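You operate a simulated robot arm through the tools that you are given. There is no shell and no other tool.

You run a simulated two-armed robot. Do the job below in one go: nothing can be reset, and whatever is moved stays where it is left.

Task
Fill the boiler to about the Max line, switch it on and test the steamer once the lamp is green.
Fine: Water before power, green lever shut again; white lever open; a blast on the orange paddle; no spills.

It is judged by the outcome, as a careful person would: the job done as asked, and still so three seconds after it is handed in. It fails if anything else is knocked over, pushed out of place, dropped, spilled or broken.

Robot
Two 7-joint arms with fingered hands on one trunk that stands fixed in place. Base frame: the origin is at the foot of the trunk, x ahead of it, y to its left, z up; the work surface is at about z = 800. Readings come in mm, rad, newtons and seconds.
The left shoulder is at [70, 166, 1343], the right one opposite. With the tool pointing down near the work surface each hand reaches from about 100 to 900 mm from the base axis, measured 20 degrees to its own side. Payload 4.1 kg a hand.
The TCP of each hand is the grasp point between the finger pads, 32 mm short of the fingertips. In the tool frame z runs along the fingers and y along their closing line. The gripper opens to 108 mm; its body begins 38 mm behind the TCP. The gripper is a hand of 4 fingers: y runs from the thumb to the fingers, the wrist lies at [-16, -108, -186] in the tool frame, and closing takes about 1.5 s.
Orientation is that of the tool frame in the base frame, as a unit quaternion [w, x, y, z]. With the fingers straight down and the wrist toward the robot, the tool's x, y and z point along [0, 1, 0], [1, 0, 0] and [0, 0, -1] of the base frame.

Tools
- The arms move only by the tool drive_tool. It takes "left_increments", "right_increments" or both (then of equal length, played together; a hand with none holds still); each is a list of rows, each an object (a shift or turn left out is 0, a gripper value left out holds the last) with "offset": the shift along the base's x, y, z in mm, a list of three; "angular": the turn, a rotation vector about the base's x, y, z in rad, a list of three. In form: [{"offset": [x, y, z], "angular": [rx, ry, rz]}, ...]. A call has 1 to 20 rows; each row shifts and turns the commanded pose from where the row before left it. "left_gripper" and "right_gripper" are, for a hand that has rows, the finger opening in mm, from 0 to 108, set as the call begins (left out, the last holds). Each row takes 0.2 s and may step no farther than 50 mm and 0.15 rad from the row before; otherwise, or with a gripper value out of range, the whole call is refused. A pose out of reach is approached as far as the arm can. The call stops where the force on the tool passes 40 N (or 10 N more than at its start, if that is more) or the arm is blocked; 0.2 s more then pass. The fingers move at their own pace (about 45 mm/s each) and stop on an object; they squeeze with about 21 N. The grip force told is the motor's: it shows also when the fingers shut on nothing. Time passes only in rows, and 0.2 s behind the last, so rows that do not move let the fingers close. The reply holds the time, the measured pose of the TCP, the force on the tool along the base axes, the opening and the grip force, in the units named above and with some noise, with the torque about the TCP (base axes, N m) and any sound that the robot's microphone picked up, and new pictures: "views" is both (left out), scene, wrist or none (wrist: the cameras of the hands that moved).
- Cameras (640 x 400 px; columns grow to the right, rows downward): "scene" is now at [149.6, 23.6, 1602.7]; the picture's right is [0.32, -0.95, 0.00], its down [-0.38, -0.13, -0.92] and it looks along [0.87, 0.29, -0.40] (base axes); focal length 214 px, centre (320, 200). "left" rides on the left gripper at [-64, -93, -132] in its tool frame; the picture's right is [-0.80, -0.28, 0.53], its down [0.55, -0.71, 0.45] and it looks along [0.25, 0.65, 0.72] (tool axes); focal length 247 px, centre (320, 200). "right" rides on the right gripper at [64, -93, -131] in its tool frame; the picture's right is [-0.80, 0.28, -0.53], its down [-0.55, -0.71, 0.45] and it looks along [-0.25, 0.65, 0.72] (tool axes); focal length 247 px, centre (320, 200). There is no depth. A picture from a camera that has moved, and an enlarged one, comes with that camera's place and axes in the base frame and with its lens. The place of the scene camera against the robot may be out by one fixed shift of up to 25 mm in any direction.
- raise_lower(by): slides the trunk up (or, below 0, down) by that many mm; the arms and the scene camera ride with it, the base frame stays. It gives what a move gives, with no picture.
- hand_shape(shape, hand): the hand has 4 fingers and takes this shape, open, in about a second: jaw (thumb against the fingers, like two jaws); tri (thumb and two fingers); tip (a fingertip pinch); poke (one finger out to press); point (the index stretched); flat (the hand flat); cup (the hand cupped); fist (a fist). The gripper value then closes the fingers along that shape, each until it touches; the sizes above hold for jaw. It gives what a move gives, with no picture.
- head_to(pan, tilt): turns the head with the scene camera to pan (to the left, within 1.501 rad either way) and tilt (down, from -0.506 to 1.204), counted from straight ahead of the robot. It gives what a move gives, and a new picture of the scene camera.
- inspect(camera, box): a new picture of the part [left, top, right, bottom] of that camera's present view, enlarged. The clock stands still meanwhile.
- job_done(): hands the job in; it is judged then, once.

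Nothing tells you positions but the pictures and the camera data. Unless the task says otherwise, let go and move clear before handing in.

The tools are called as name(argument=value, ...) on one line, values as JSON. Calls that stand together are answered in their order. drive_tool: Moves the arms, as the interface text tells. Its arguments: {"type":"object","properties":{"left_increments":{"type":"array"},"left_gripper":{"type":"number"},"right_increments":{"type":"array"},"right_gripper":{"type":"number"},"views":{"type":"string","enum":["both","scene","wrist","none"]}},"required":[]} The other tools are called the same way: raise_lower (by) moves the trunk up or down; hand_shape (shape, hand) gives the hand a shape; head_to (pan, tilt) turns the head that bears the scene camera; inspect (camera, box) takes an enlarged picture of a part of a camera's view; job_done () hands the job in.

At the start:

```text
time: 0.0
left_ee_pos: [522.2, 416.3, 1549.0]
left_tool_rot: [0.0, 0.707, 0.708, 0.001]
left_force: [0.1, 0.5, 0.8]
left_moment: [0.01, -0.06, -0.01]
left_opening: 107.6
left_grasp_force: 0.1
left_shape: jaw
right_ee_pos: [486.1, 20.9, 1616.9]
right_tool_rot: [0.0, 0.708, 0.707, 0.001]
right_force: [0.7, 0.1, -0.6]
right_moment: [-0.01, 0.02, -0.01]
right_opening: 107.7
right_grasp_force: 0.1
right_shape: jaw
trunk travel left (down, up): [-850.0, 90.0]
head pan, tilt (commanded): [0.325, 0.41]
```

scene: 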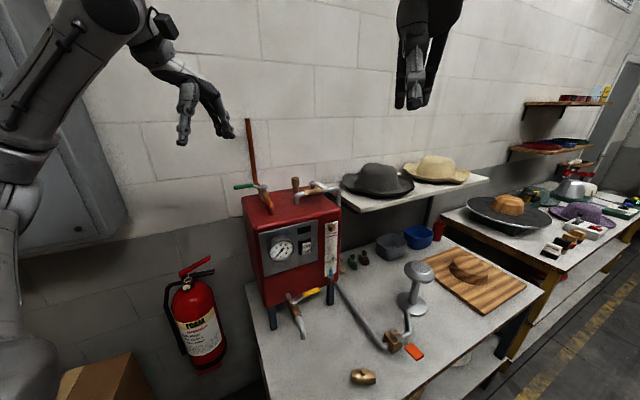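
right: 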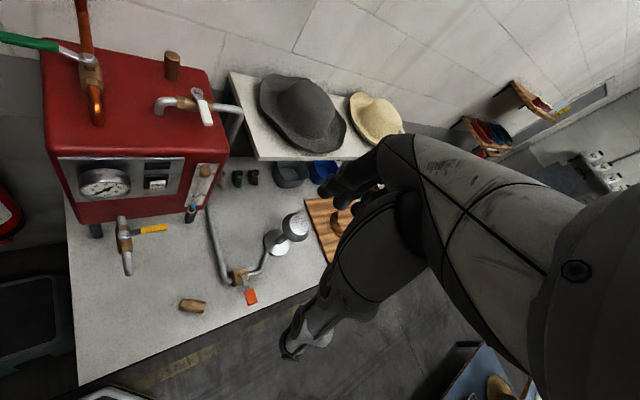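
left: 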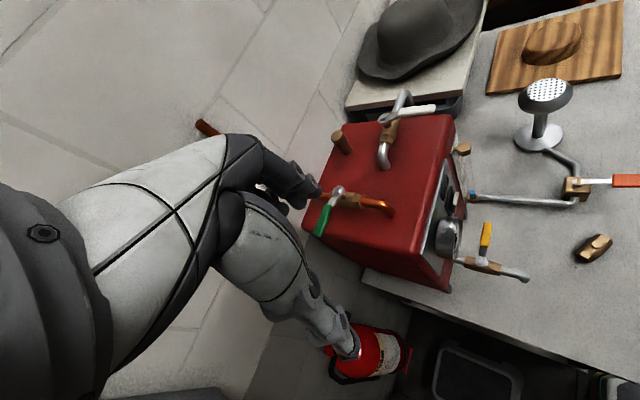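

I see a red boiler on the bench with a green lever (water inlet) on top left, a white lever (steam line) on top right, a yellow drain lever at the bottom front, a gauge and a switch on the front panel, and an orange paddle on the steamer. I'll look closer before moving.

inspect(camera="scene", box=[220, 110, 360, 340])

inspect(camera="right", box=[0, 0, 260, 320])

inspect(camera="left", box=[290, 70, 550, 300])

inspect(camera="scene", box=[330, 220, 480, 390])

```text
1.74 times, centred on (290, 225) of scene
camera zoom: at [149.6, 23.6, 1602.7], right [0.32, -0.95, 0.0], down [-0.38, -0.13, -0.92], along [0.87, 0.29, -0.4], focal length 373 px, centre (372, 156)
```

zoom: 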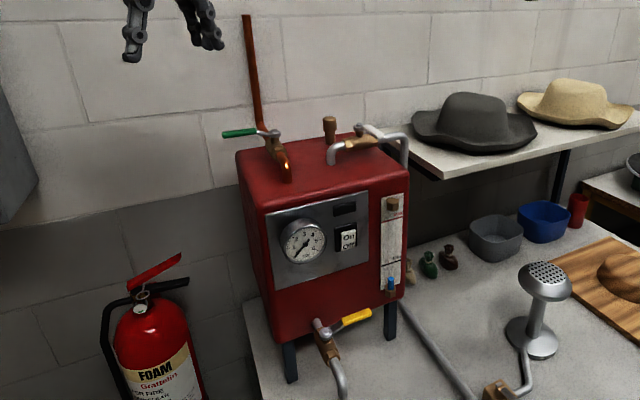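

```text
1.25 times, centred on (130, 160) of right
camera zoom: at [393.4, 85.2, 1748.5], right [0.28, -0.8, 0.53], down [-0.71, -0.55, -0.45], along [0.65, -0.25, -0.72], focal length 309 px, centre (558, 250)
```

zoom: 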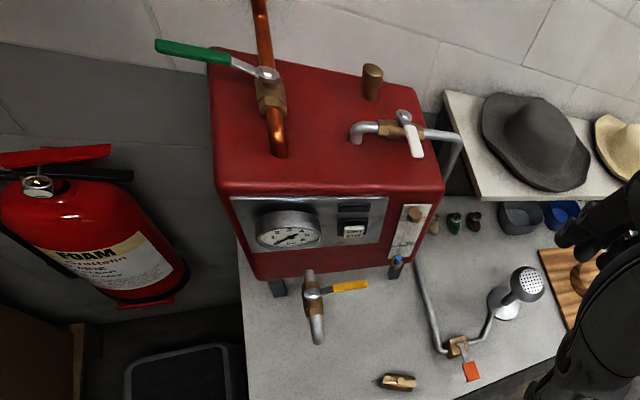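

```text
1.74 times, centred on (420, 185) of left
camera zoom: at [429.5, 354.8, 1679.1], right [-0.28, -0.8, -0.53], down [-0.71, 0.55, -0.45], along [0.65, 0.25, -0.72], focal length 430 px, centre (146, 226)
```

zoom: 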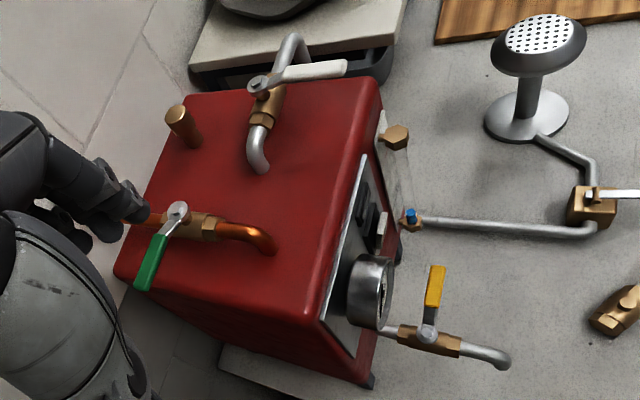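

```text
2.35 times, centred on (405, 305) of scene
camera zoom: at [149.6, 23.6, 1602.7], right [0.32, -0.95, 0.0], down [-0.38, -0.13, -0.92], along [0.87, 0.29, -0.4], focal length 505 px, centre (120, -47)
```

zoom: 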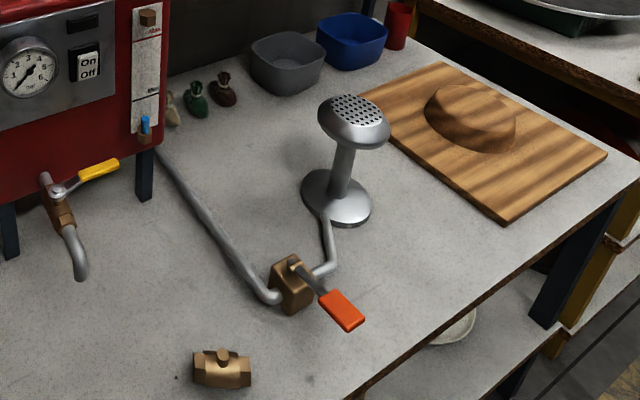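

The green lever looks perpendicular to its pipe, so it is shut, and the white and yellow levers also look shut. Next I'll zoom in on the sight glass, panel, paddle and levers for detail.

inspect(camera="scene", box=[314, 215, 346, 285])

inspect(camera="scene", box=[260, 220, 345, 275])

inspect(camera="right", box=[140, 60, 240, 140])

inspect(camera="left", box=[360, 90, 450, 150])

inspect(camera="right", box=[20, 10, 140, 140])

inspect(camera="right", box=[210, 200, 320, 310])

inspect(camera="left", box=[430, 200, 540, 300])

```text
5.71 times, centred on (330, 250) of scene
camera zoom: at [149.6, 23.6, 1602.7], right [0.32, -0.95, 0.0], down [-0.38, -0.13, -0.92], along [0.87, 0.29, -0.4], focal length 1226 px, centre (263, -86)
```

zoom: 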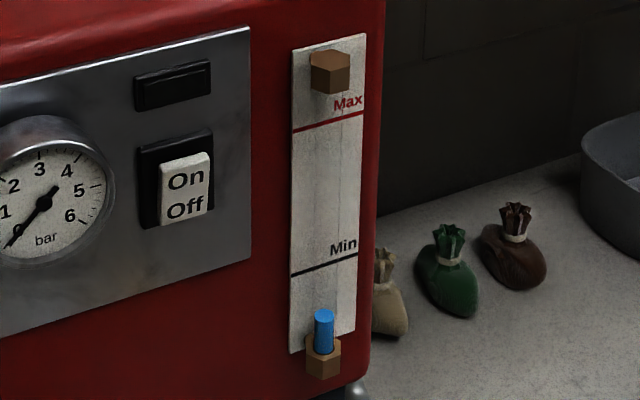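

```text
7.27 times, centred on (302, 248) of scene
camera zoom: at [149.6, 23.6, 1602.7], right [0.32, -0.95, 0.0], down [-0.38, -0.13, -0.92], along [0.87, 0.29, -0.4], focal length 1560 px, centre (447, -146)
```

zoom: 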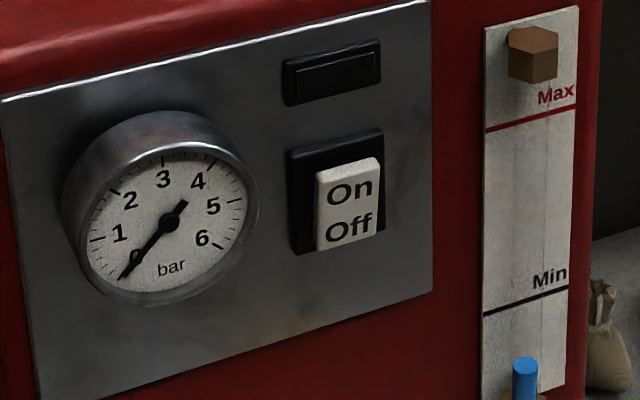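

```text
5.00 times, centred on (190, 100) of right
camera zoom: at [393.4, 85.2, 1748.5], right [0.28, -0.8, 0.53], down [-0.71, -0.55, -0.45], along [0.65, -0.25, -0.72], focal length 1235 px, centre (970, 700)
```

zoom: 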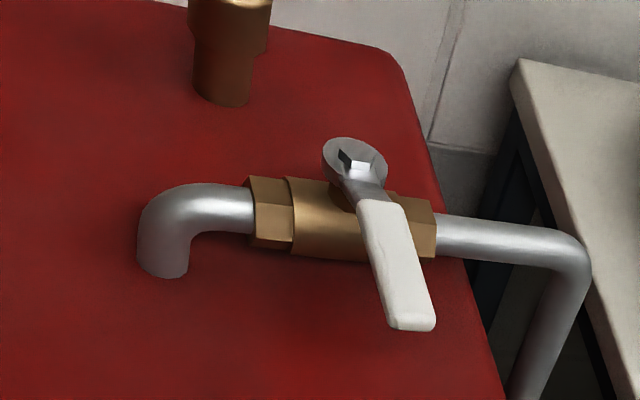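

```text
6.67 times, centred on (405, 120) of left
camera zoom: at [429.5, 354.8, 1679.1], right [-0.28, -0.8, -0.53], down [-0.71, 0.55, -0.45], along [0.65, 0.25, -0.72], focal length 1646 px, centre (-247, 733)
```

zoom: 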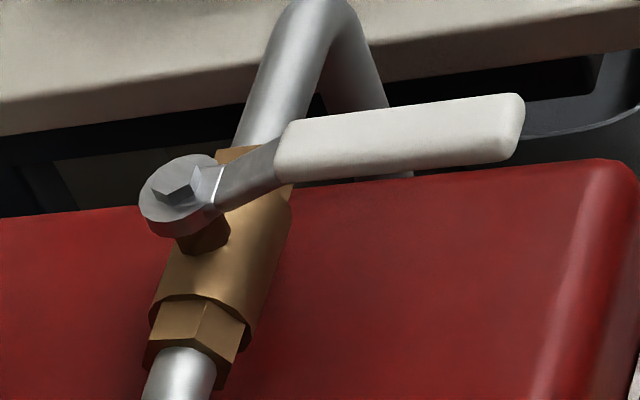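

```text
3.08 times, centred on (80, 75) of right
camera zoom: at [393.4, 85.2, 1748.5], right [0.28, -0.8, 0.53], down [-0.71, -0.55, -0.45], along [0.65, -0.25, -0.72], focal length 760 px, centre (1058, 585)
```

zoom: 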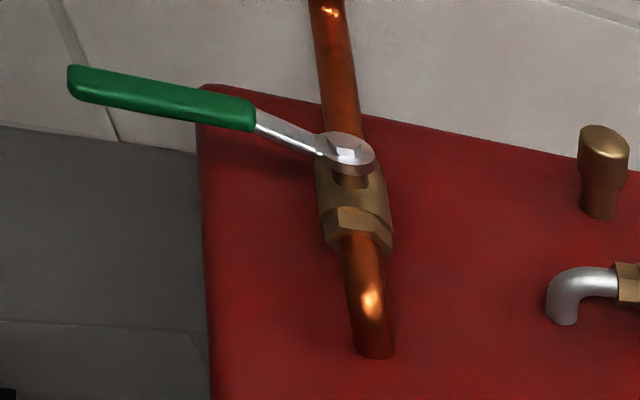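

```text
3.64 times, centred on (265, 255) of right
camera zoom: at [393.4, 85.2, 1748.5], right [0.28, -0.8, 0.53], down [-0.71, -0.55, -0.45], along [0.65, -0.25, -0.72], focal length 898 px, centre (520, 0)
```

zoom: 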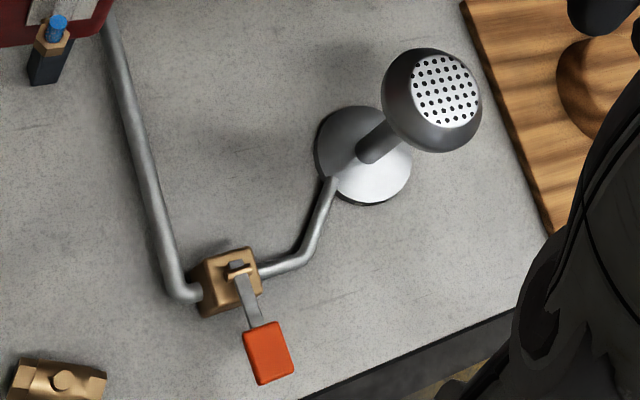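

```text
4.00 times, centred on (485, 250) of left
camera zoom: at [429.5, 354.8, 1679.1], right [-0.28, -0.8, -0.53], down [-0.71, 0.55, -0.45], along [0.65, 0.25, -0.72], focal length 988 px, centre (-340, 0)
```

zoom: 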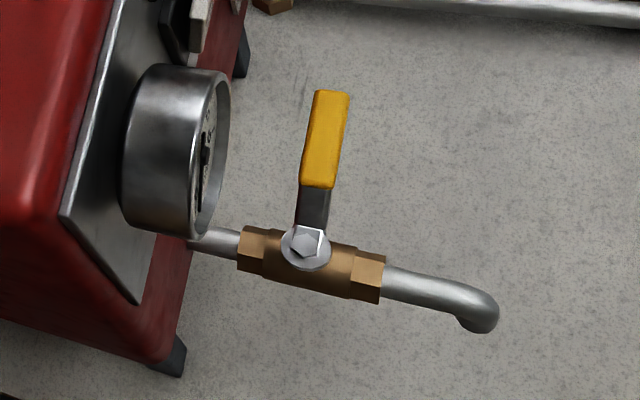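

All three levers are across their pipes (shut), the sight glass is almost empty (the blue column is below Min), and the rocker is off. I'll shape the left hand for poking and see where the finger ends up.

hand_shape(hand="left", shape="poke")

```text
time: 0.9
left_ee_pos: [523.2, 416.6, 1548.9]
left_tool_rot: [0.0, 0.707, 0.707, -0.001]
left_force: [-0.5, -0.1, 0.0]
left_moment: [0.01, 0.03, -0.02]
left_opening: 0.1
left_grasp_force: 0.0
left_shape: poke
right_ee_pos: [486.3, 20.7, 1616.0]
right_tool_rot: [-0.001, 0.707, 0.708, 0.0]
right_force: [0.2, 1.1, 0.3]
right_moment: [-0.02, 0.01, 0.02]
right_opening: 107.9
right_grasp_force: 0.0
right_shape: jaw
trunk travel left (down, up): [-850.0, 90.0]
head pan, tilt (commanded): [0.325, 0.41]
```

inspect(camera="scene", box=[130, 60, 260, 180])

inspect(camera="left", box=[0, 0, 640, 400])

inspect(camera="left", box=[200, 120, 360, 240])

```text
3.33 times, centred on (195, 120) of scene
camera zoom: at [149.6, 23.7, 1602.7], right [0.32, -0.95, 0.0], down [-0.38, -0.13, -0.92], along [0.87, 0.29, -0.4], focal length 715 px, centre (737, 467)
```

zoom: 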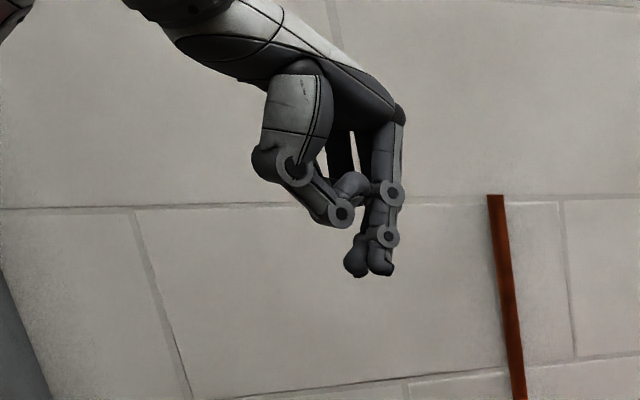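

```text
1.00 times, centred on (320, 200) of left (not enlarged: the box is as wide or as high as the picture)
camera zoom: at [429.5, 354.9, 1679.1], right [-0.28, -0.8, -0.53], down [-0.71, 0.55, -0.45], along [0.65, 0.25, -0.72], focal length 247 px, centre (320, 200)
```

zoom: 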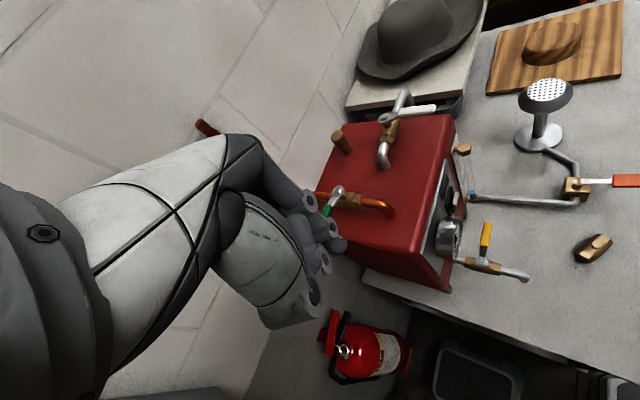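

```text
3.33 times, centred on (280, 180) of left
camera zoom: at [429.5, 354.9, 1679.1], right [-0.28, -0.8, -0.53], down [-0.71, 0.55, -0.45], along [0.65, 0.25, -0.72], focal length 823 px, centre (453, 267)
```

zoom: 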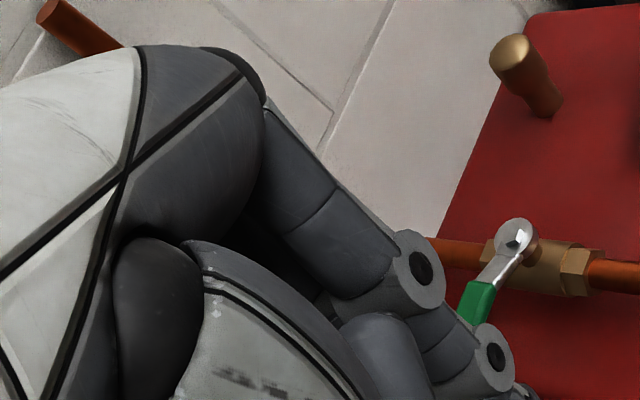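

The hand has taken the poke shape but the picture is ambiguous, so I'll wait a moment and view it again from the scene and right cameras.

drive_tool(left_increments=[{"offset": [0, 0, 0]}, {"offset": [0, 0, 0]}, {"offset": [0, 0, 0]}], views="none")

inspect(camera="scene", box=[170, 90, 230, 150])

inspect(camera="left", box=[250, 160, 370, 340])

```text
time: 1.7
left_ee_pos: [522.6, 416.7, 1547.7]
left_tool_rot: [0.0, 0.707, 0.707, 0.0]
left_force: [-0.2, 0.9, -0.2]
left_moment: [-0.01, -0.06, 0.01]
left_opening: 0.1
left_grasp_force: 0.1
left_shape: poke
right_ee_pos: [486.2, 21.5, 1617.1]
right_tool_rot: [0.0, 0.707, 0.707, 0.0]
right_force: [0.0, 1.0, -0.4]
right_moment: [0.0, 0.02, -0.01]
right_opening: 107.6
right_grasp_force: 0.0
right_shape: jaw
trunk travel left (down, up): [-850.0, 90.0]
head pan, tilt (commanded): [0.325, 0.41]
```

```text
6.67 times, centred on (200, 120) of scene
camera zoom: at [149.6, 23.6, 1602.7], right [0.32, -0.95, 0.0], down [-0.38, -0.13, -0.92], along [0.87, 0.29, -0.4], focal length 1430 px, centre (1120, 733)
```

zoom: 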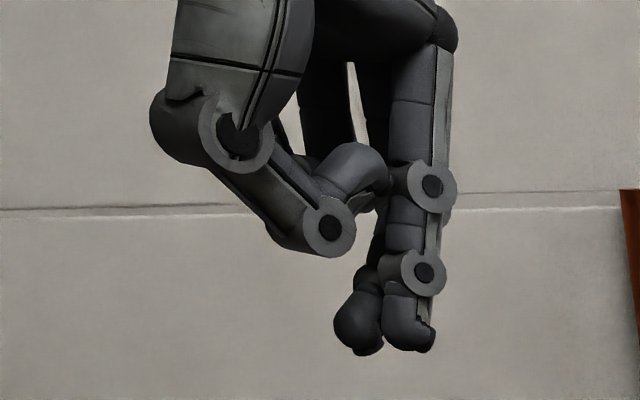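

```text
2.22 times, centred on (310, 250) of left
camera zoom: at [429.5, 354.8, 1679.1], right [-0.28, -0.8, -0.53], down [-0.71, 0.55, -0.45], along [0.65, 0.25, -0.72], focal length 549 px, centre (342, 89)
```

zoom: 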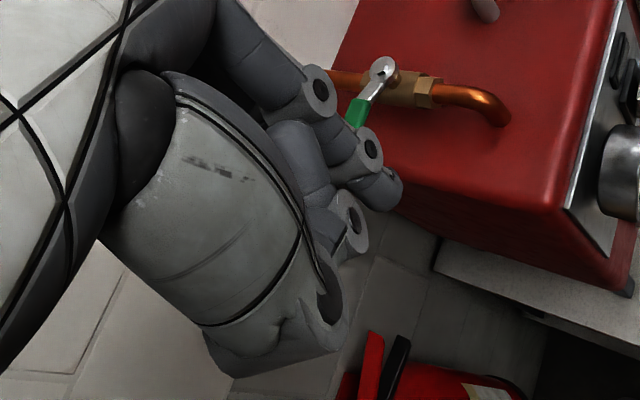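

The poke shape seems to have come out nearly closed, so I'll try opening it and also compare the "point" shape.

drive_tool(left_increments=[{"offset": [0, 0, 0]}, {"offset": [0, 0, 0]}, {"offset": [0, 0, 0]}, {"offset": [0, 0, 0]}, {"offset": [0, 0, 0]}, {"offset": [0, 0, 0]}], left_gripper=108, views="none")

inspect(camera="scene", box=[160, 80, 250, 150])

inspect(camera="left", box=[230, 130, 370, 330])

hand_shape(hand="left", shape="point")

inspect(camera="scene", box=[160, 80, 250, 150])

inspect(camera="left", box=[230, 130, 370, 330])

```text
time: 3.1
left_ee_pos: [520.9, 416.5, 1548.9]
left_tool_rot: [0.0, 0.707, 0.707, 0.0]
left_force: [-0.1, -1.3, 0.0]
left_moment: [-0.04, 0.01, 0.01]
left_opening: 0.1
left_grasp_force: 0.0
left_shape: poke
right_ee_pos: [485.7, 21.5, 1616.6]
right_tool_rot: [-0.001, 0.707, 0.707, 0.001]
right_force: [0.1, -0.8, 0.5]
right_moment: [-0.02, 0.03, -0.04]
right_opening: 107.8
right_grasp_force: 0.0
right_shape: jaw
trunk travel left (down, up): [-850.0, 90.0]
head pan, tilt (commanded): [0.325, 0.41]
```

```text
5.71 times, centred on (205, 115) of scene
camera zoom: at [149.6, 23.6, 1602.7], right [0.32, -0.95, 0.0], down [-0.38, -0.13, -0.92], along [0.87, 0.29, -0.4], focal length 1226 px, centre (977, 686)
```

zoom: 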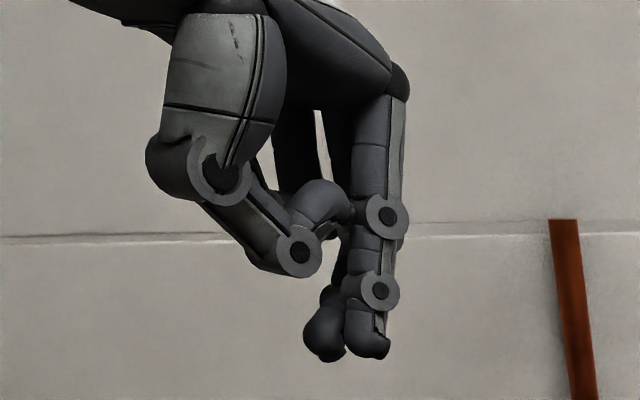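

```text
2.00 times, centred on (300, 230) of left
camera zoom: at [429.5, 354.8, 1679.1], right [-0.28, -0.8, -0.53], down [-0.71, 0.55, -0.45], along [0.65, 0.25, -0.72], focal length 494 px, centre (360, 140)
```

zoom: 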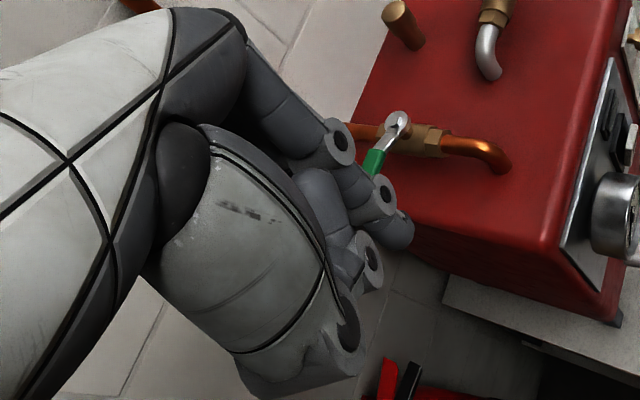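

```text
time: 4.0
left_ee_pos: [522.4, 417.4, 1548.5]
left_tool_rot: [0.0, 0.707, 0.708, -0.001]
left_force: [-0.4, -0.6, -0.4]
left_moment: [0.02, 0.03, -0.03]
left_opening: 0.2
left_grasp_force: 0.0
left_shape: point
right_ee_pos: [485.6, 21.1, 1616.9]
right_tool_rot: [-0.001, 0.707, 0.707, 0.0]
right_force: [-0.1, 0.0, 0.0]
right_moment: [-0.02, 0.05, 0.03]
right_opening: 107.3
right_grasp_force: 0.3
right_shape: jaw
trunk travel left (down, up): [-850.0, 90.0]
head pan, tilt (commanded): [0.325, 0.41]
```

```text
5.71 times, centred on (205, 115) of scene
camera zoom: at [149.5, 23.6, 1602.7], right [0.32, -0.95, 0.0], down [-0.38, -0.13, -0.92], along [0.87, 0.29, -0.4], focal length 1226 px, centre (977, 686)
```

zoom: 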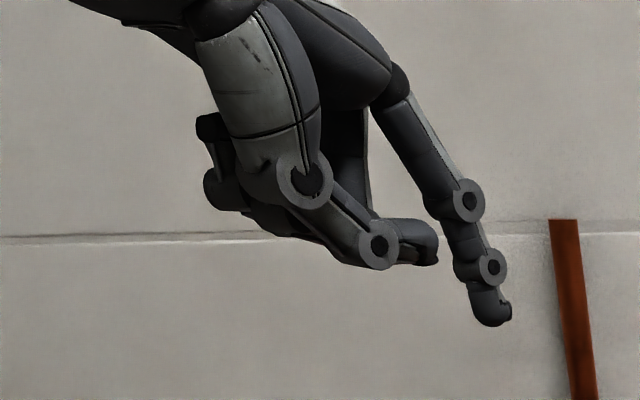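

```text
2.00 times, centred on (300, 230) of left
camera zoom: at [429.4, 354.8, 1679.1], right [-0.28, -0.8, -0.53], down [-0.71, 0.55, -0.45], along [0.65, 0.25, -0.72], focal length 494 px, centre (360, 140)
```

zoom: 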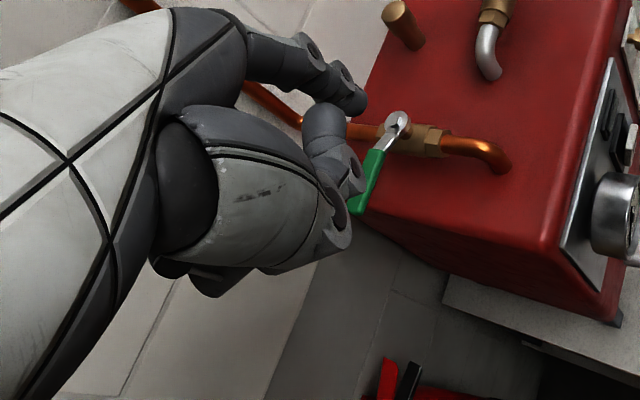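

The "point" shape gives a single clean straight finger, good for pushing the levers and the switch. I'll turn the right wrist a little left so its camera watches the boiler and the left hand as it works.

drive_tool(right_increments=[{"angular": [0, 0, 0.12]}, {"angular": [0, 0, 0.12]}, {"angular": [0, 0, 0.12]}], views="wrist")

inspect(camera="right", box=[0, 0, 280, 200])

```text
time: 4.8
left_ee_pos: [522.9, 417.4, 1547.3]
left_tool_rot: [-0.001, 0.707, 0.707, 0.0]
left_force: [-0.2, 0.1, 0.4]
left_moment: [0.03, 0.02, 0.02]
left_opening: 0.0
left_grasp_force: 0.1
left_shape: point
right_ee_pos: [486.3, 20.8, 1616.7]
right_tool_rot: [-0.001, 0.568, 0.823, 0.001]
right_force: [-0.6, -0.2, 0.0]
right_moment: [0.0, -0.02, 0.0]
right_opening: 107.7
right_grasp_force: 0.0
right_shape: jaw
trunk travel left (down, up): [-850.0, 90.0]
head pan, tilt (commanded): [0.325, 0.41]
camera right: at [377.0, 48.0, 1747.9], right [0.55, -0.65, 0.53], down [-0.47, -0.76, -0.45], along [0.7, 0.0, -0.72], focal length 247 px, centre (320, 200)
```

right: 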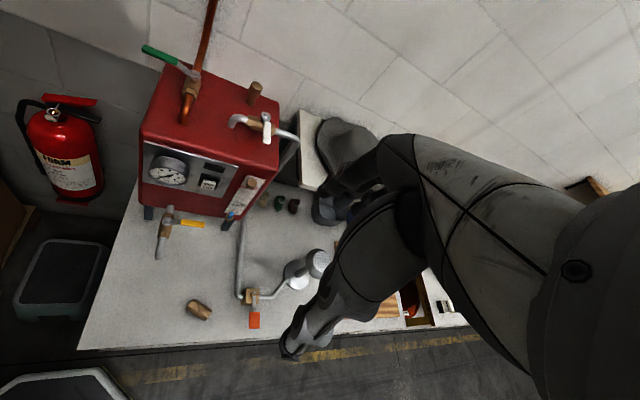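

```text
2.00 times, centred on (140, 100) of right
camera zoom: at [377.0, 48.0, 1747.9], right [0.55, -0.65, 0.53], down [-0.47, -0.76, -0.45], along [0.7, 0.0, -0.72], focal length 494 px, centre (680, 400)
```

zoom: 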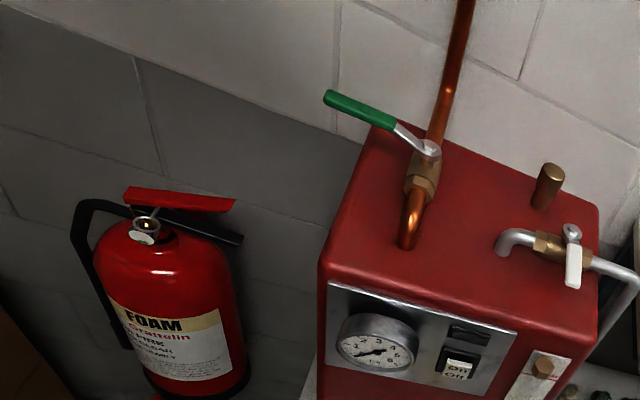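

The right camera now sees the valve clearly: the green lever's pivot is near (728, 430, 1341) and its tip near (667, 499), with the riser pipe well behind at about (818, 517). I'll move the left hand to a staging spot above and to the left of the lever, yawed so the finger points along it.

drive_tool(left_increments=[{"offset": [22, 24, -10], "angular": [0, 0, -0.13]}, {"offset": [22, 24, -10], "angular": [0, 0, -0.13]}, {"offset": [22, 24, -10], "angular": [0, 0, -0.13]}, {"offset": [22, 24, -15], "angular": [0, 0, -0.13]}, {"offset": [22, 24, -15], "angular": [0, 0, -0.13]}, {"offset": [22, 20, -15], "angular": [0, 0, -0.13]}], views="both")

inspect(camera="right", box=[80, 0, 260, 120])

inspect(camera="scene", box=[160, 90, 340, 220])

```text
time: 6.2
left_ee_pos: [655.1, 557.1, 1472.1]
left_tool_rot: [0.0, 0.923, 0.385, -0.002]
left_force: [0.0, 0.5, 0.4]
left_moment: [-0.02, 0.05, 0.0]
left_opening: 0.2
left_grasp_force: 0.0
left_shape: point
right_ee_pos: [487.4, 21.1, 1615.3]
right_tool_rot: [-0.001, 0.569, 0.822, 0.001]
right_force: [-0.6, 0.7, 0.3]
right_moment: [0.01, 0.02, 0.01]
right_opening: 107.4
right_grasp_force: 0.1
right_shape: jaw
trunk travel left (down, up): [-850.0, 90.0]
head pan, tilt (commanded): [0.325, 0.41]
camera scene: at [152.0, 22.6, 1602.4], right [0.32, -0.95, 0.0], down [-0.38, -0.13, -0.92], along [0.87, 0.29, -0.4], focal length 214 px, centre (320, 200)
camera left: at [544.8, 577.7, 1603.6], right [-0.76, -0.37, -0.53], down [-0.12, 0.89, -0.45], along [0.63, -0.28, -0.72], focal length 247 px, centre (320, 200)
```

scene: 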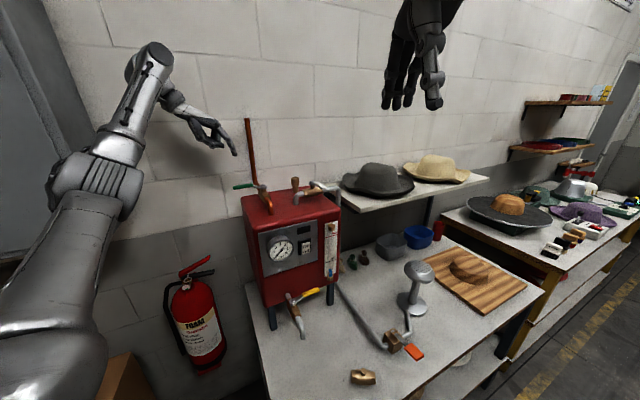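
left: 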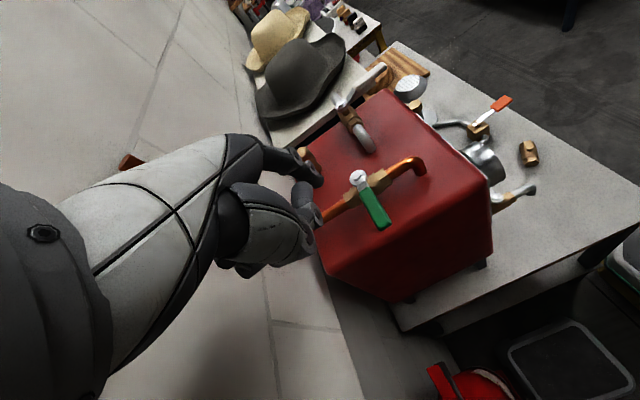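

```text
3.33 times, centred on (170, 60) of right
camera zoom: at [379.3, 47.5, 1747.3], right [0.55, -0.65, 0.53], down [-0.47, -0.76, -0.45], along [0.69, 0.0, -0.72], focal length 823 px, centre (820, 667)
```

zoom: 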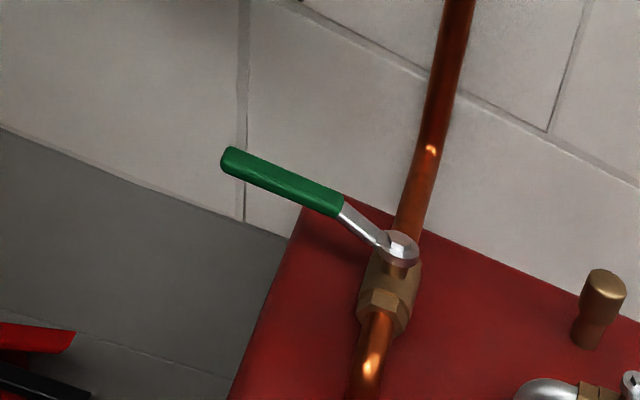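

```text
3.08 times, centred on (250, 155) of scene
camera zoom: at [152.0, 22.6, 1602.4], right [0.32, -0.95, 0.0], down [-0.38, -0.13, -0.92], along [0.87, 0.29, -0.4], focal length 660 px, centre (535, 338)
```

zoom: 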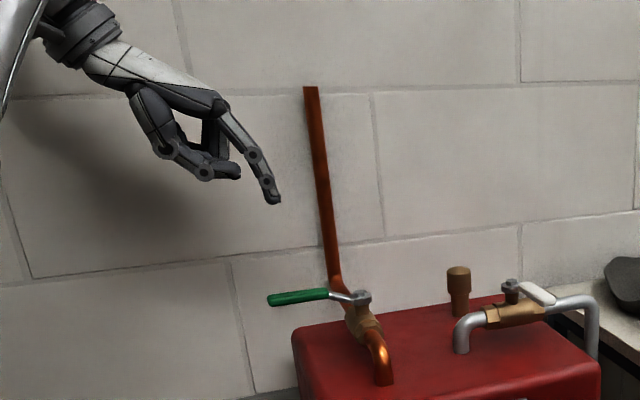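

The fingertip is at about (694, 496, 1447), roughly 25 mm behind the green lever's line. I'll shift it slightly toward the wall and lower it beside the lever.

drive_tool(left_increments=[{"offset": [7, 9, -10]}, {"offset": [0, 0, -30]}, {"offset": [0, 0, -30]}, {"offset": [0, 0, -30]}, {"offset": [0, 0, -15]}], views="both")

inspect(camera="right", box=[80, 0, 260, 120])

inspect(camera="scene", box=[190, 130, 310, 210])

inspect(camera="left", box=[270, 120, 450, 240])

```text
time: 7.4
left_ee_pos: [660.7, 566.1, 1356.0]
left_tool_rot: [0.001, 0.923, 0.384, -0.001]
left_force: [0.0, 1.0, -0.3]
left_moment: [-0.01, 0.0, 0.0]
left_opening: 0.0
left_grasp_force: 0.0
left_shape: point
right_ee_pos: [488.0, 20.0, 1616.0]
right_tool_rot: [-0.001, 0.57, 0.822, 0.0]
right_force: [-0.3, -0.3, 0.4]
right_moment: [0.03, -0.01, -0.02]
right_opening: 107.8
right_grasp_force: 0.0
right_shape: jaw
trunk travel left (down, up): [-850.0, 90.0]
head pan, tilt (commanded): [0.325, 0.41]
camera scene: at [150.5, 24.1, 1602.6], right [0.32, -0.95, 0.0], down [-0.38, -0.13, -0.92], along [0.87, 0.29, -0.4], focal length 214 px, centre (320, 200)
camera left: at [550.4, 587.2, 1488.4], right [-0.76, -0.37, -0.53], down [-0.12, 0.89, -0.45], along [0.64, -0.28, -0.72], focal length 247 px, centre (320, 200)
```

scene: 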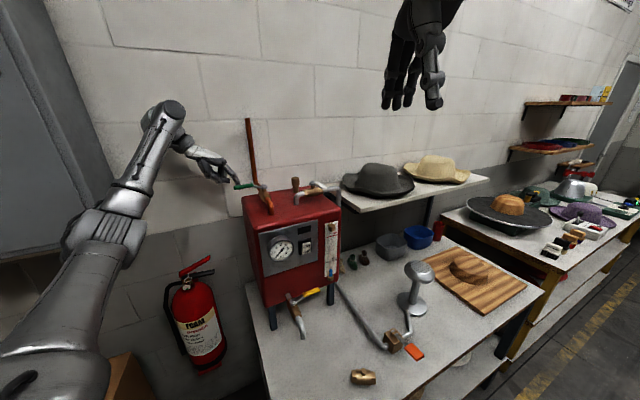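
left: 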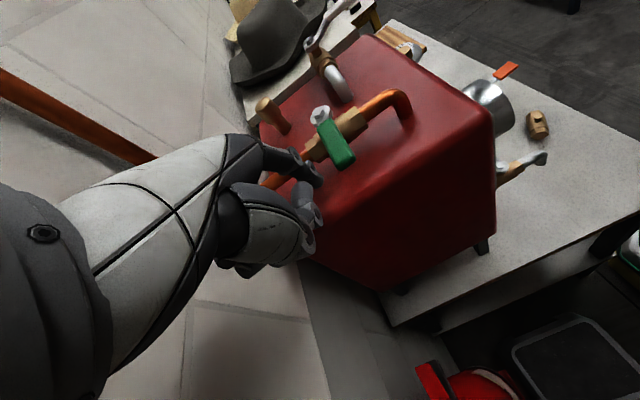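

```text
3.33 times, centred on (170, 60) of right
camera zoom: at [377.6, 49.1, 1747.8], right [0.55, -0.65, 0.53], down [-0.47, -0.76, -0.45], along [0.7, 0.0, -0.72], focal length 823 px, centre (820, 667)
```

zoom: 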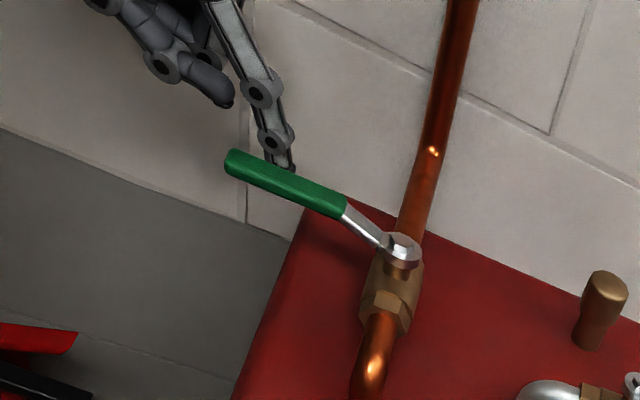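

```text
5.00 times, centred on (250, 170) of scene
camera zoom: at [150.5, 24.1, 1602.6], right [0.32, -0.95, 0.0], down [-0.38, -0.13, -0.92], along [0.87, 0.29, -0.4], focal length 1072 px, centre (670, 350)
```

zoom: 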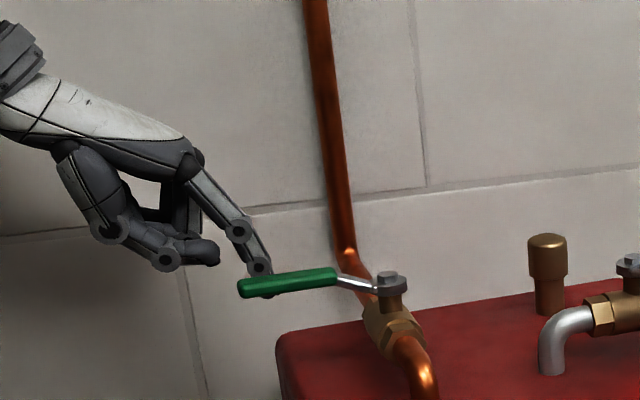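

```text
3.33 times, centred on (360, 180) of left
camera zoom: at [550.4, 587.2, 1488.4], right [-0.76, -0.37, -0.53], down [-0.12, 0.89, -0.45], along [0.64, -0.28, -0.72], focal length 823 px, centre (187, 267)
```

zoom: 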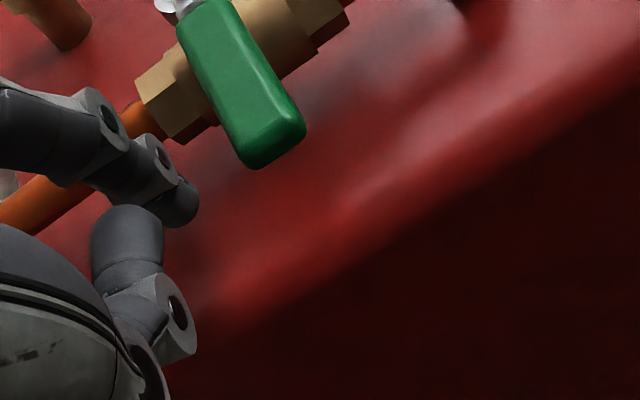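

The finger is behind the green lever, well placed to swing it toward the front over its pipe. I'll sweep the first part of the arc around the pivot and check that the lever follows.

drive_tool(left_increments=[{"offset": [-18.8, -11.5, 0], "angular": [0, 0, 0.146]}, {"offset": [-16.9, -14.1, 0], "angular": [0, 0, 0.146]}, {"offset": [-14.7, -16.4, 0], "angular": [0, 0, 0.146]}, {"offset": [-12.1, -18.4, 0], "angular": [0, 0, 0.146]}], views="scene")

inspect(camera="right", box=[80, 0, 260, 120])

inspect(camera="scene", box=[260, 215, 345, 285])

```text
time: 8.4
left_ee_pos: [597.2, 505.5, 1357.3]
left_tool_rot: [0.0, 0.773, 0.635, 0.0]
left_force: [1.6, 1.3, -1.3]
left_moment: [0.07, 0.05, 0.09]
left_opening: 103.5
left_grasp_force: 0.1
left_shape: point
right_ee_pos: [484.8, 20.5, 1616.7]
right_tool_rot: [-0.001, 0.569, 0.822, 0.002]
right_force: [-0.4, -0.7, -0.8]
right_moment: [0.0, -0.02, -0.01]
right_opening: 107.6
right_grasp_force: 0.1
right_shape: jaw
trunk travel left (down, up): [-850.0, 90.0]
head pan, tilt (commanded): [0.325, 0.41]
camera scene: at [148.7, 23.5, 1602.7], right [0.32, -0.95, 0.0], down [-0.38, -0.13, -0.92], along [0.87, 0.29, -0.4], focal length 214 px, centre (320, 200)
```

scene: 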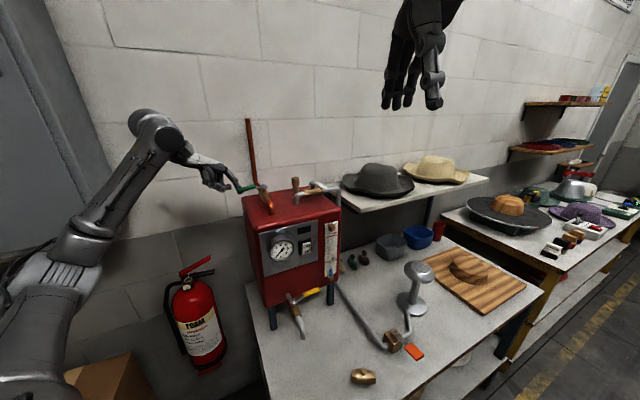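

```text
3.33 times, centred on (170, 60) of right
camera zoom: at [375.6, 48.4, 1748.3], right [0.55, -0.65, 0.53], down [-0.47, -0.76, -0.45], along [0.7, 0.0, -0.72], focal length 823 px, centre (820, 667)
```

zoom: 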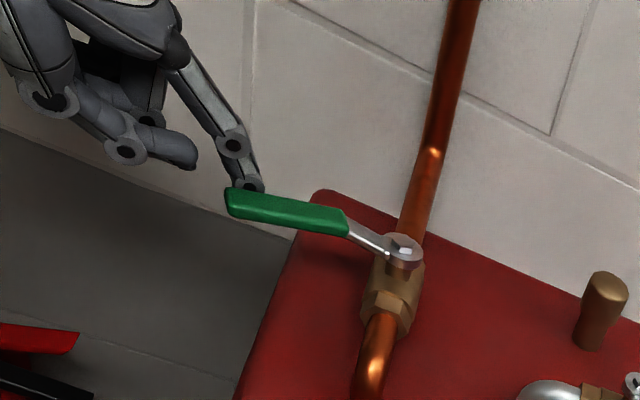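

```text
5.71 times, centred on (302, 250) of scene
camera zoom: at [148.7, 23.5, 1602.7], right [0.32, -0.95, 0.0], down [-0.38, -0.13, -0.92], along [0.87, 0.29, -0.4], focal length 1226 px, centre (420, -86)
```

zoom: 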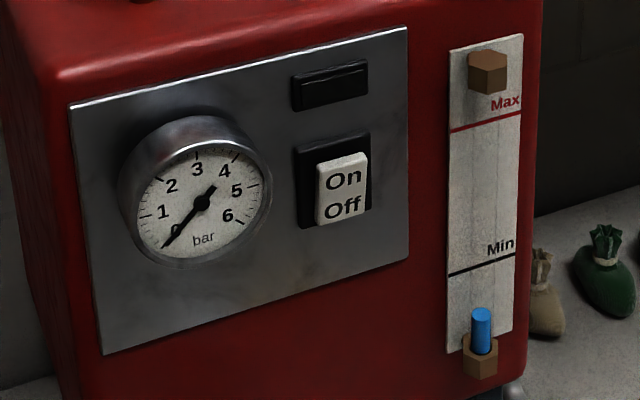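

The lever is following the finger easily and the sight glass hasn't changed yet. I'll ease the finger inward slightly and finish the swing to fully open.

drive_tool(left_increments=[{"offset": [-1.5, -21.7, 0], "angular": [0, 0, 0.146]}, {"offset": [-6.1, -20.1, 0], "angular": [0, 0, 0.146]}, {"offset": [-3.1, -20.8, 0], "angular": [0, 0, 0.146]}, {"offset": [-0.1, -21.0, 0], "angular": [0, 0, 0.146]}, {"offset": [3.0, -20.8, 0], "angular": [0, 0, 0.146]}, {"offset": [6.0, -20.1, 0], "angular": [0, 0, 0.146]}, {"offset": [8.8, -19.0, 0], "angular": [0, 0, 0.146]}], views="scene")

inspect(camera="right", box=[80, 0, 260, 120])

inspect(camera="scene", box=[260, 215, 345, 285])

```text
time: 10.0
left_ee_pos: [606.3, 360.4, 1358.7]
left_tool_rot: [0.0, 0.362, 0.932, 0.001]
left_force: [-2.8, 0.5, 0.5]
left_moment: [0.01, 0.03, 0.13]
left_opening: 104.0
left_grasp_force: 0.0
left_shape: point
right_ee_pos: [486.8, 19.1, 1617.0]
right_tool_rot: [-0.001, 0.569, 0.822, 0.001]
right_force: [-1.0, 0.2, -0.6]
right_moment: [0.03, 0.02, 0.02]
right_opening: 107.6
right_grasp_force: 0.1
right_shape: jaw
trunk travel left (down, up): [-850.0, 90.0]
head pan, tilt (commanded): [0.325, 0.41]
camera scene: at [149.6, 21.8, 1602.6], right [0.32, -0.95, 0.0], down [-0.38, -0.13, -0.92], along [0.87, 0.29, -0.4], focal length 214 px, centre (320, 200)
```

scene: 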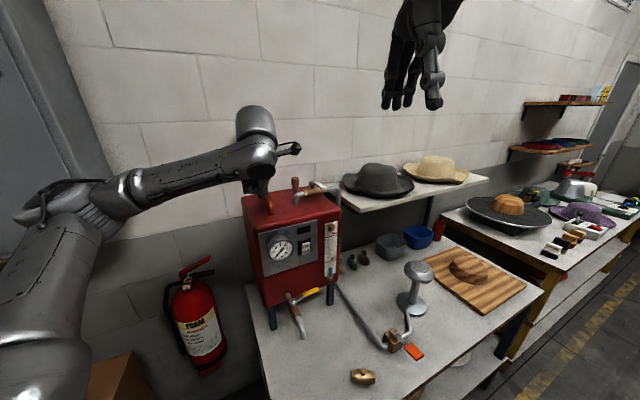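

```text
3.33 times, centred on (170, 60) of right
camera zoom: at [376.7, 46.6, 1748.0], right [0.55, -0.65, 0.53], down [-0.47, -0.76, -0.45], along [0.7, 0.0, -0.72], focal length 823 px, centre (820, 667)
```

zoom: 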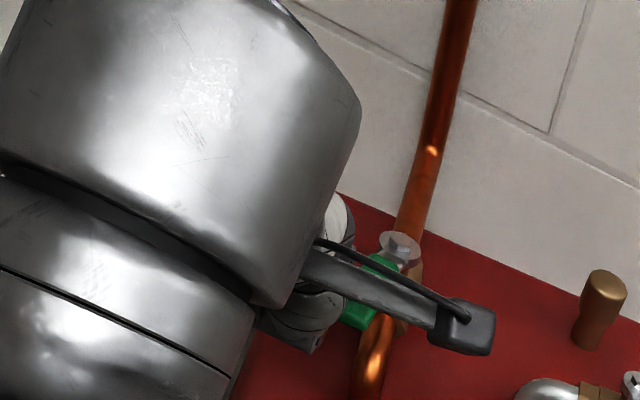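

```text
5.71 times, centred on (302, 250) of scene
camera zoom: at [149.6, 21.8, 1602.6], right [0.32, -0.95, 0.0], down [-0.38, -0.13, -0.92], along [0.87, 0.29, -0.4], focal length 1226 px, centre (420, -86)
```

zoom: 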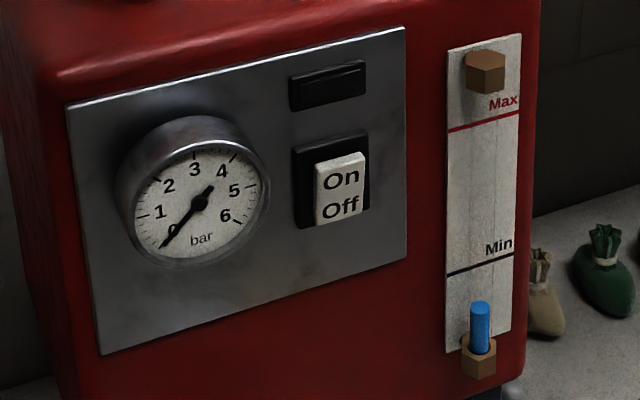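

Water has started to rise slowly in the sight glass. I'll check the lever from the left wrist camera and the level again before finishing the last bit of the swing.

drive_tool(left_increments=[{"offset": [11.5, -17.6, 0], "angular": [0, 0, 0.1]}, {"offset": [12, -14, 0], "angular": [0, 0, 0.05]}], views="wrist")

inspect(camera="left", box=[230, 80, 470, 260])

inspect(camera="scene", box=[310, 215, 345, 285])

```text
time: 10.6
left_ee_pos: [623.3, 333.4, 1358.3]
left_tool_rot: [0.001, 0.29, 0.957, 0.0]
left_force: [-12.6, 10.9, -1.0]
left_moment: [0.02, 0.04, 1.1]
left_opening: 103.6
left_grasp_force: 0.1
left_shape: point
right_ee_pos: [481.1, 24.5, 1617.1]
right_tool_rot: [0.002, 0.568, 0.823, 0.001]
right_force: [-0.2, -0.6, 0.1]
right_moment: [0.01, -0.01, 0.02]
right_opening: 107.6
right_grasp_force: 0.1
right_shape: jaw
trunk travel left (down, up): [-850.0, 90.0]
head pan, tilt (commanded): [0.325, 0.41]
camera left: at [626.7, 222.9, 1489.2], right [0.51, -0.68, -0.53], down [-0.85, -0.28, -0.45], along [0.16, 0.68, -0.72], focal length 247 px, centre (320, 200)
```

left: 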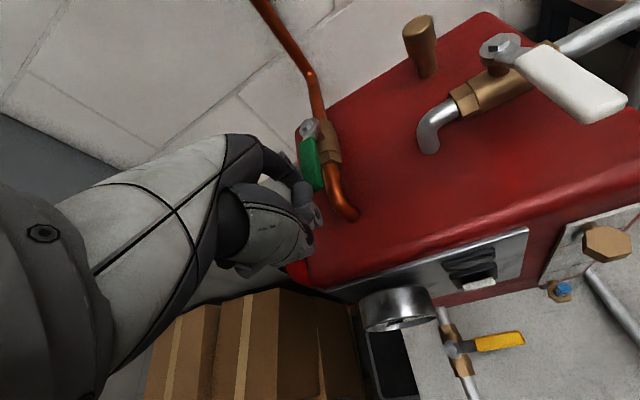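

```text
2.22 times, centred on (350, 170) of left
camera zoom: at [626.7, 222.9, 1489.2], right [0.51, -0.68, -0.53], down [-0.85, -0.28, -0.45], along [0.16, 0.68, -0.72], focal length 549 px, centre (253, 267)
```

zoom: 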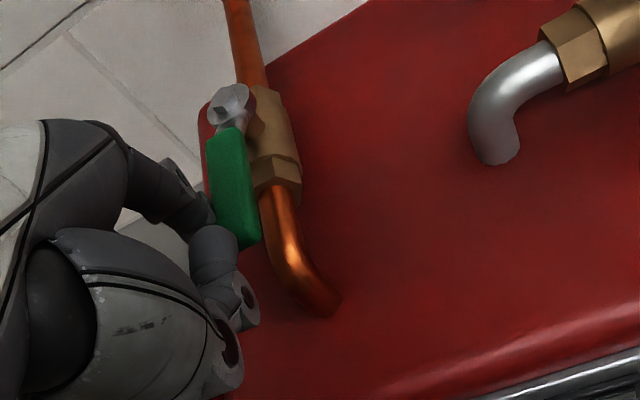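

```text
5.71 times, centred on (328, 250) of scene
camera zoom: at [144.9, 27.4, 1603.0], right [0.32, -0.95, 0.0], down [-0.38, -0.13, -0.92], along [0.87, 0.29, -0.4], focal length 1226 px, centre (277, -86)
```

zoom: 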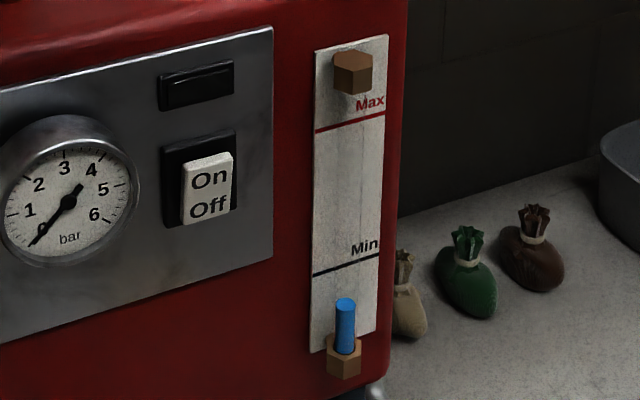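

The lever is now along its pipe and resting on its stop, and the blue column is climbing slowly. While it fills, I'll lift the finger over to the other side of the lever, ready to shut it.

drive_tool(left_increments=[{"offset": [-8, 7, 0]}, {"offset": [0, 0, 45]}, {"offset": [16, -17, 5]}, {"offset": [16, -18, 0]}, {"offset": [0, 0, -25]}, {"offset": [0, 0, -23]}], views="wrist")

inspect(camera="left", box=[230, 80, 470, 260])

inspect(camera="scene", box=[310, 215, 345, 285])

```text
time: 12.0
left_ee_pos: [652.5, 303.8, 1359.7]
left_tool_rot: [0.001, 0.292, 0.956, 0.0]
left_force: [-0.5, -0.2, -0.4]
left_moment: [-0.04, 0.01, -0.01]
left_opening: 0.4
left_grasp_force: 0.1
left_shape: point
right_ee_pos: [485.1, 21.9, 1617.7]
right_tool_rot: [0.0, 0.569, 0.822, 0.001]
right_force: [-0.7, 0.2, 1.1]
right_moment: [-0.01, -0.02, -0.01]
right_opening: 107.3
right_grasp_force: 0.1
right_shape: jaw
trunk travel left (down, up): [-850.0, 90.0]
head pan, tilt (commanded): [0.325, 0.41]
camera left: at [653.2, 192.1, 1490.8], right [0.5, -0.68, -0.53], down [-0.85, -0.28, -0.45], along [0.16, 0.68, -0.72], focal length 247 px, centre (320, 200)
```

left: 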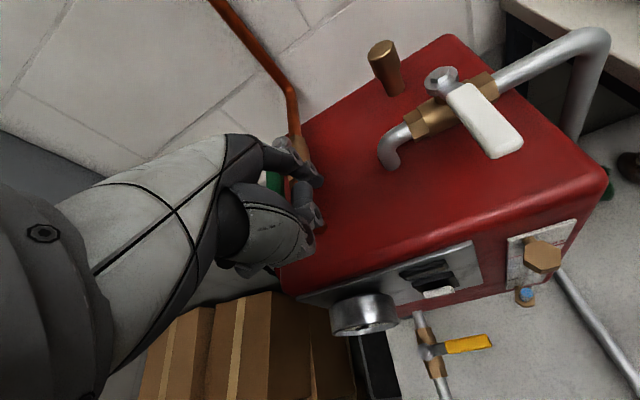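

```text
2.22 times, centred on (350, 170) of left
camera zoom: at [653.2, 192.1, 1490.8], right [0.5, -0.68, -0.53], down [-0.85, -0.28, -0.45], along [0.16, 0.68, -0.72], focal length 549 px, centre (253, 267)
```

zoom: 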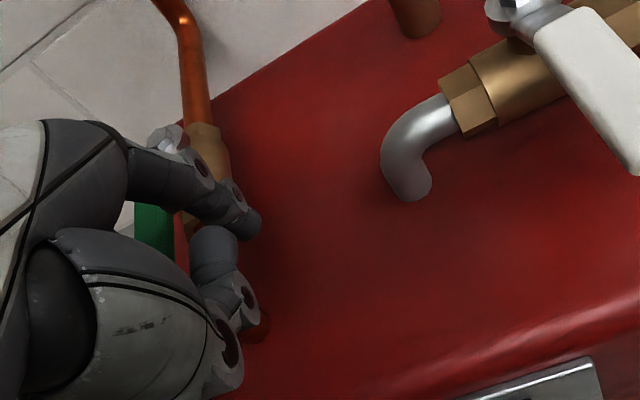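

```text
5.71 times, centred on (328, 250) of scene
camera zoom: at [149.2, 24.7, 1602.7], right [0.32, -0.95, 0.0], down [-0.38, -0.13, -0.92], along [0.87, 0.29, -0.4], focal length 1226 px, centre (277, -86)
```

zoom: 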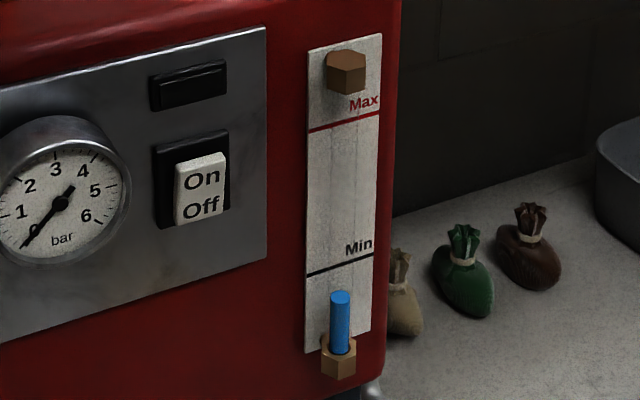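

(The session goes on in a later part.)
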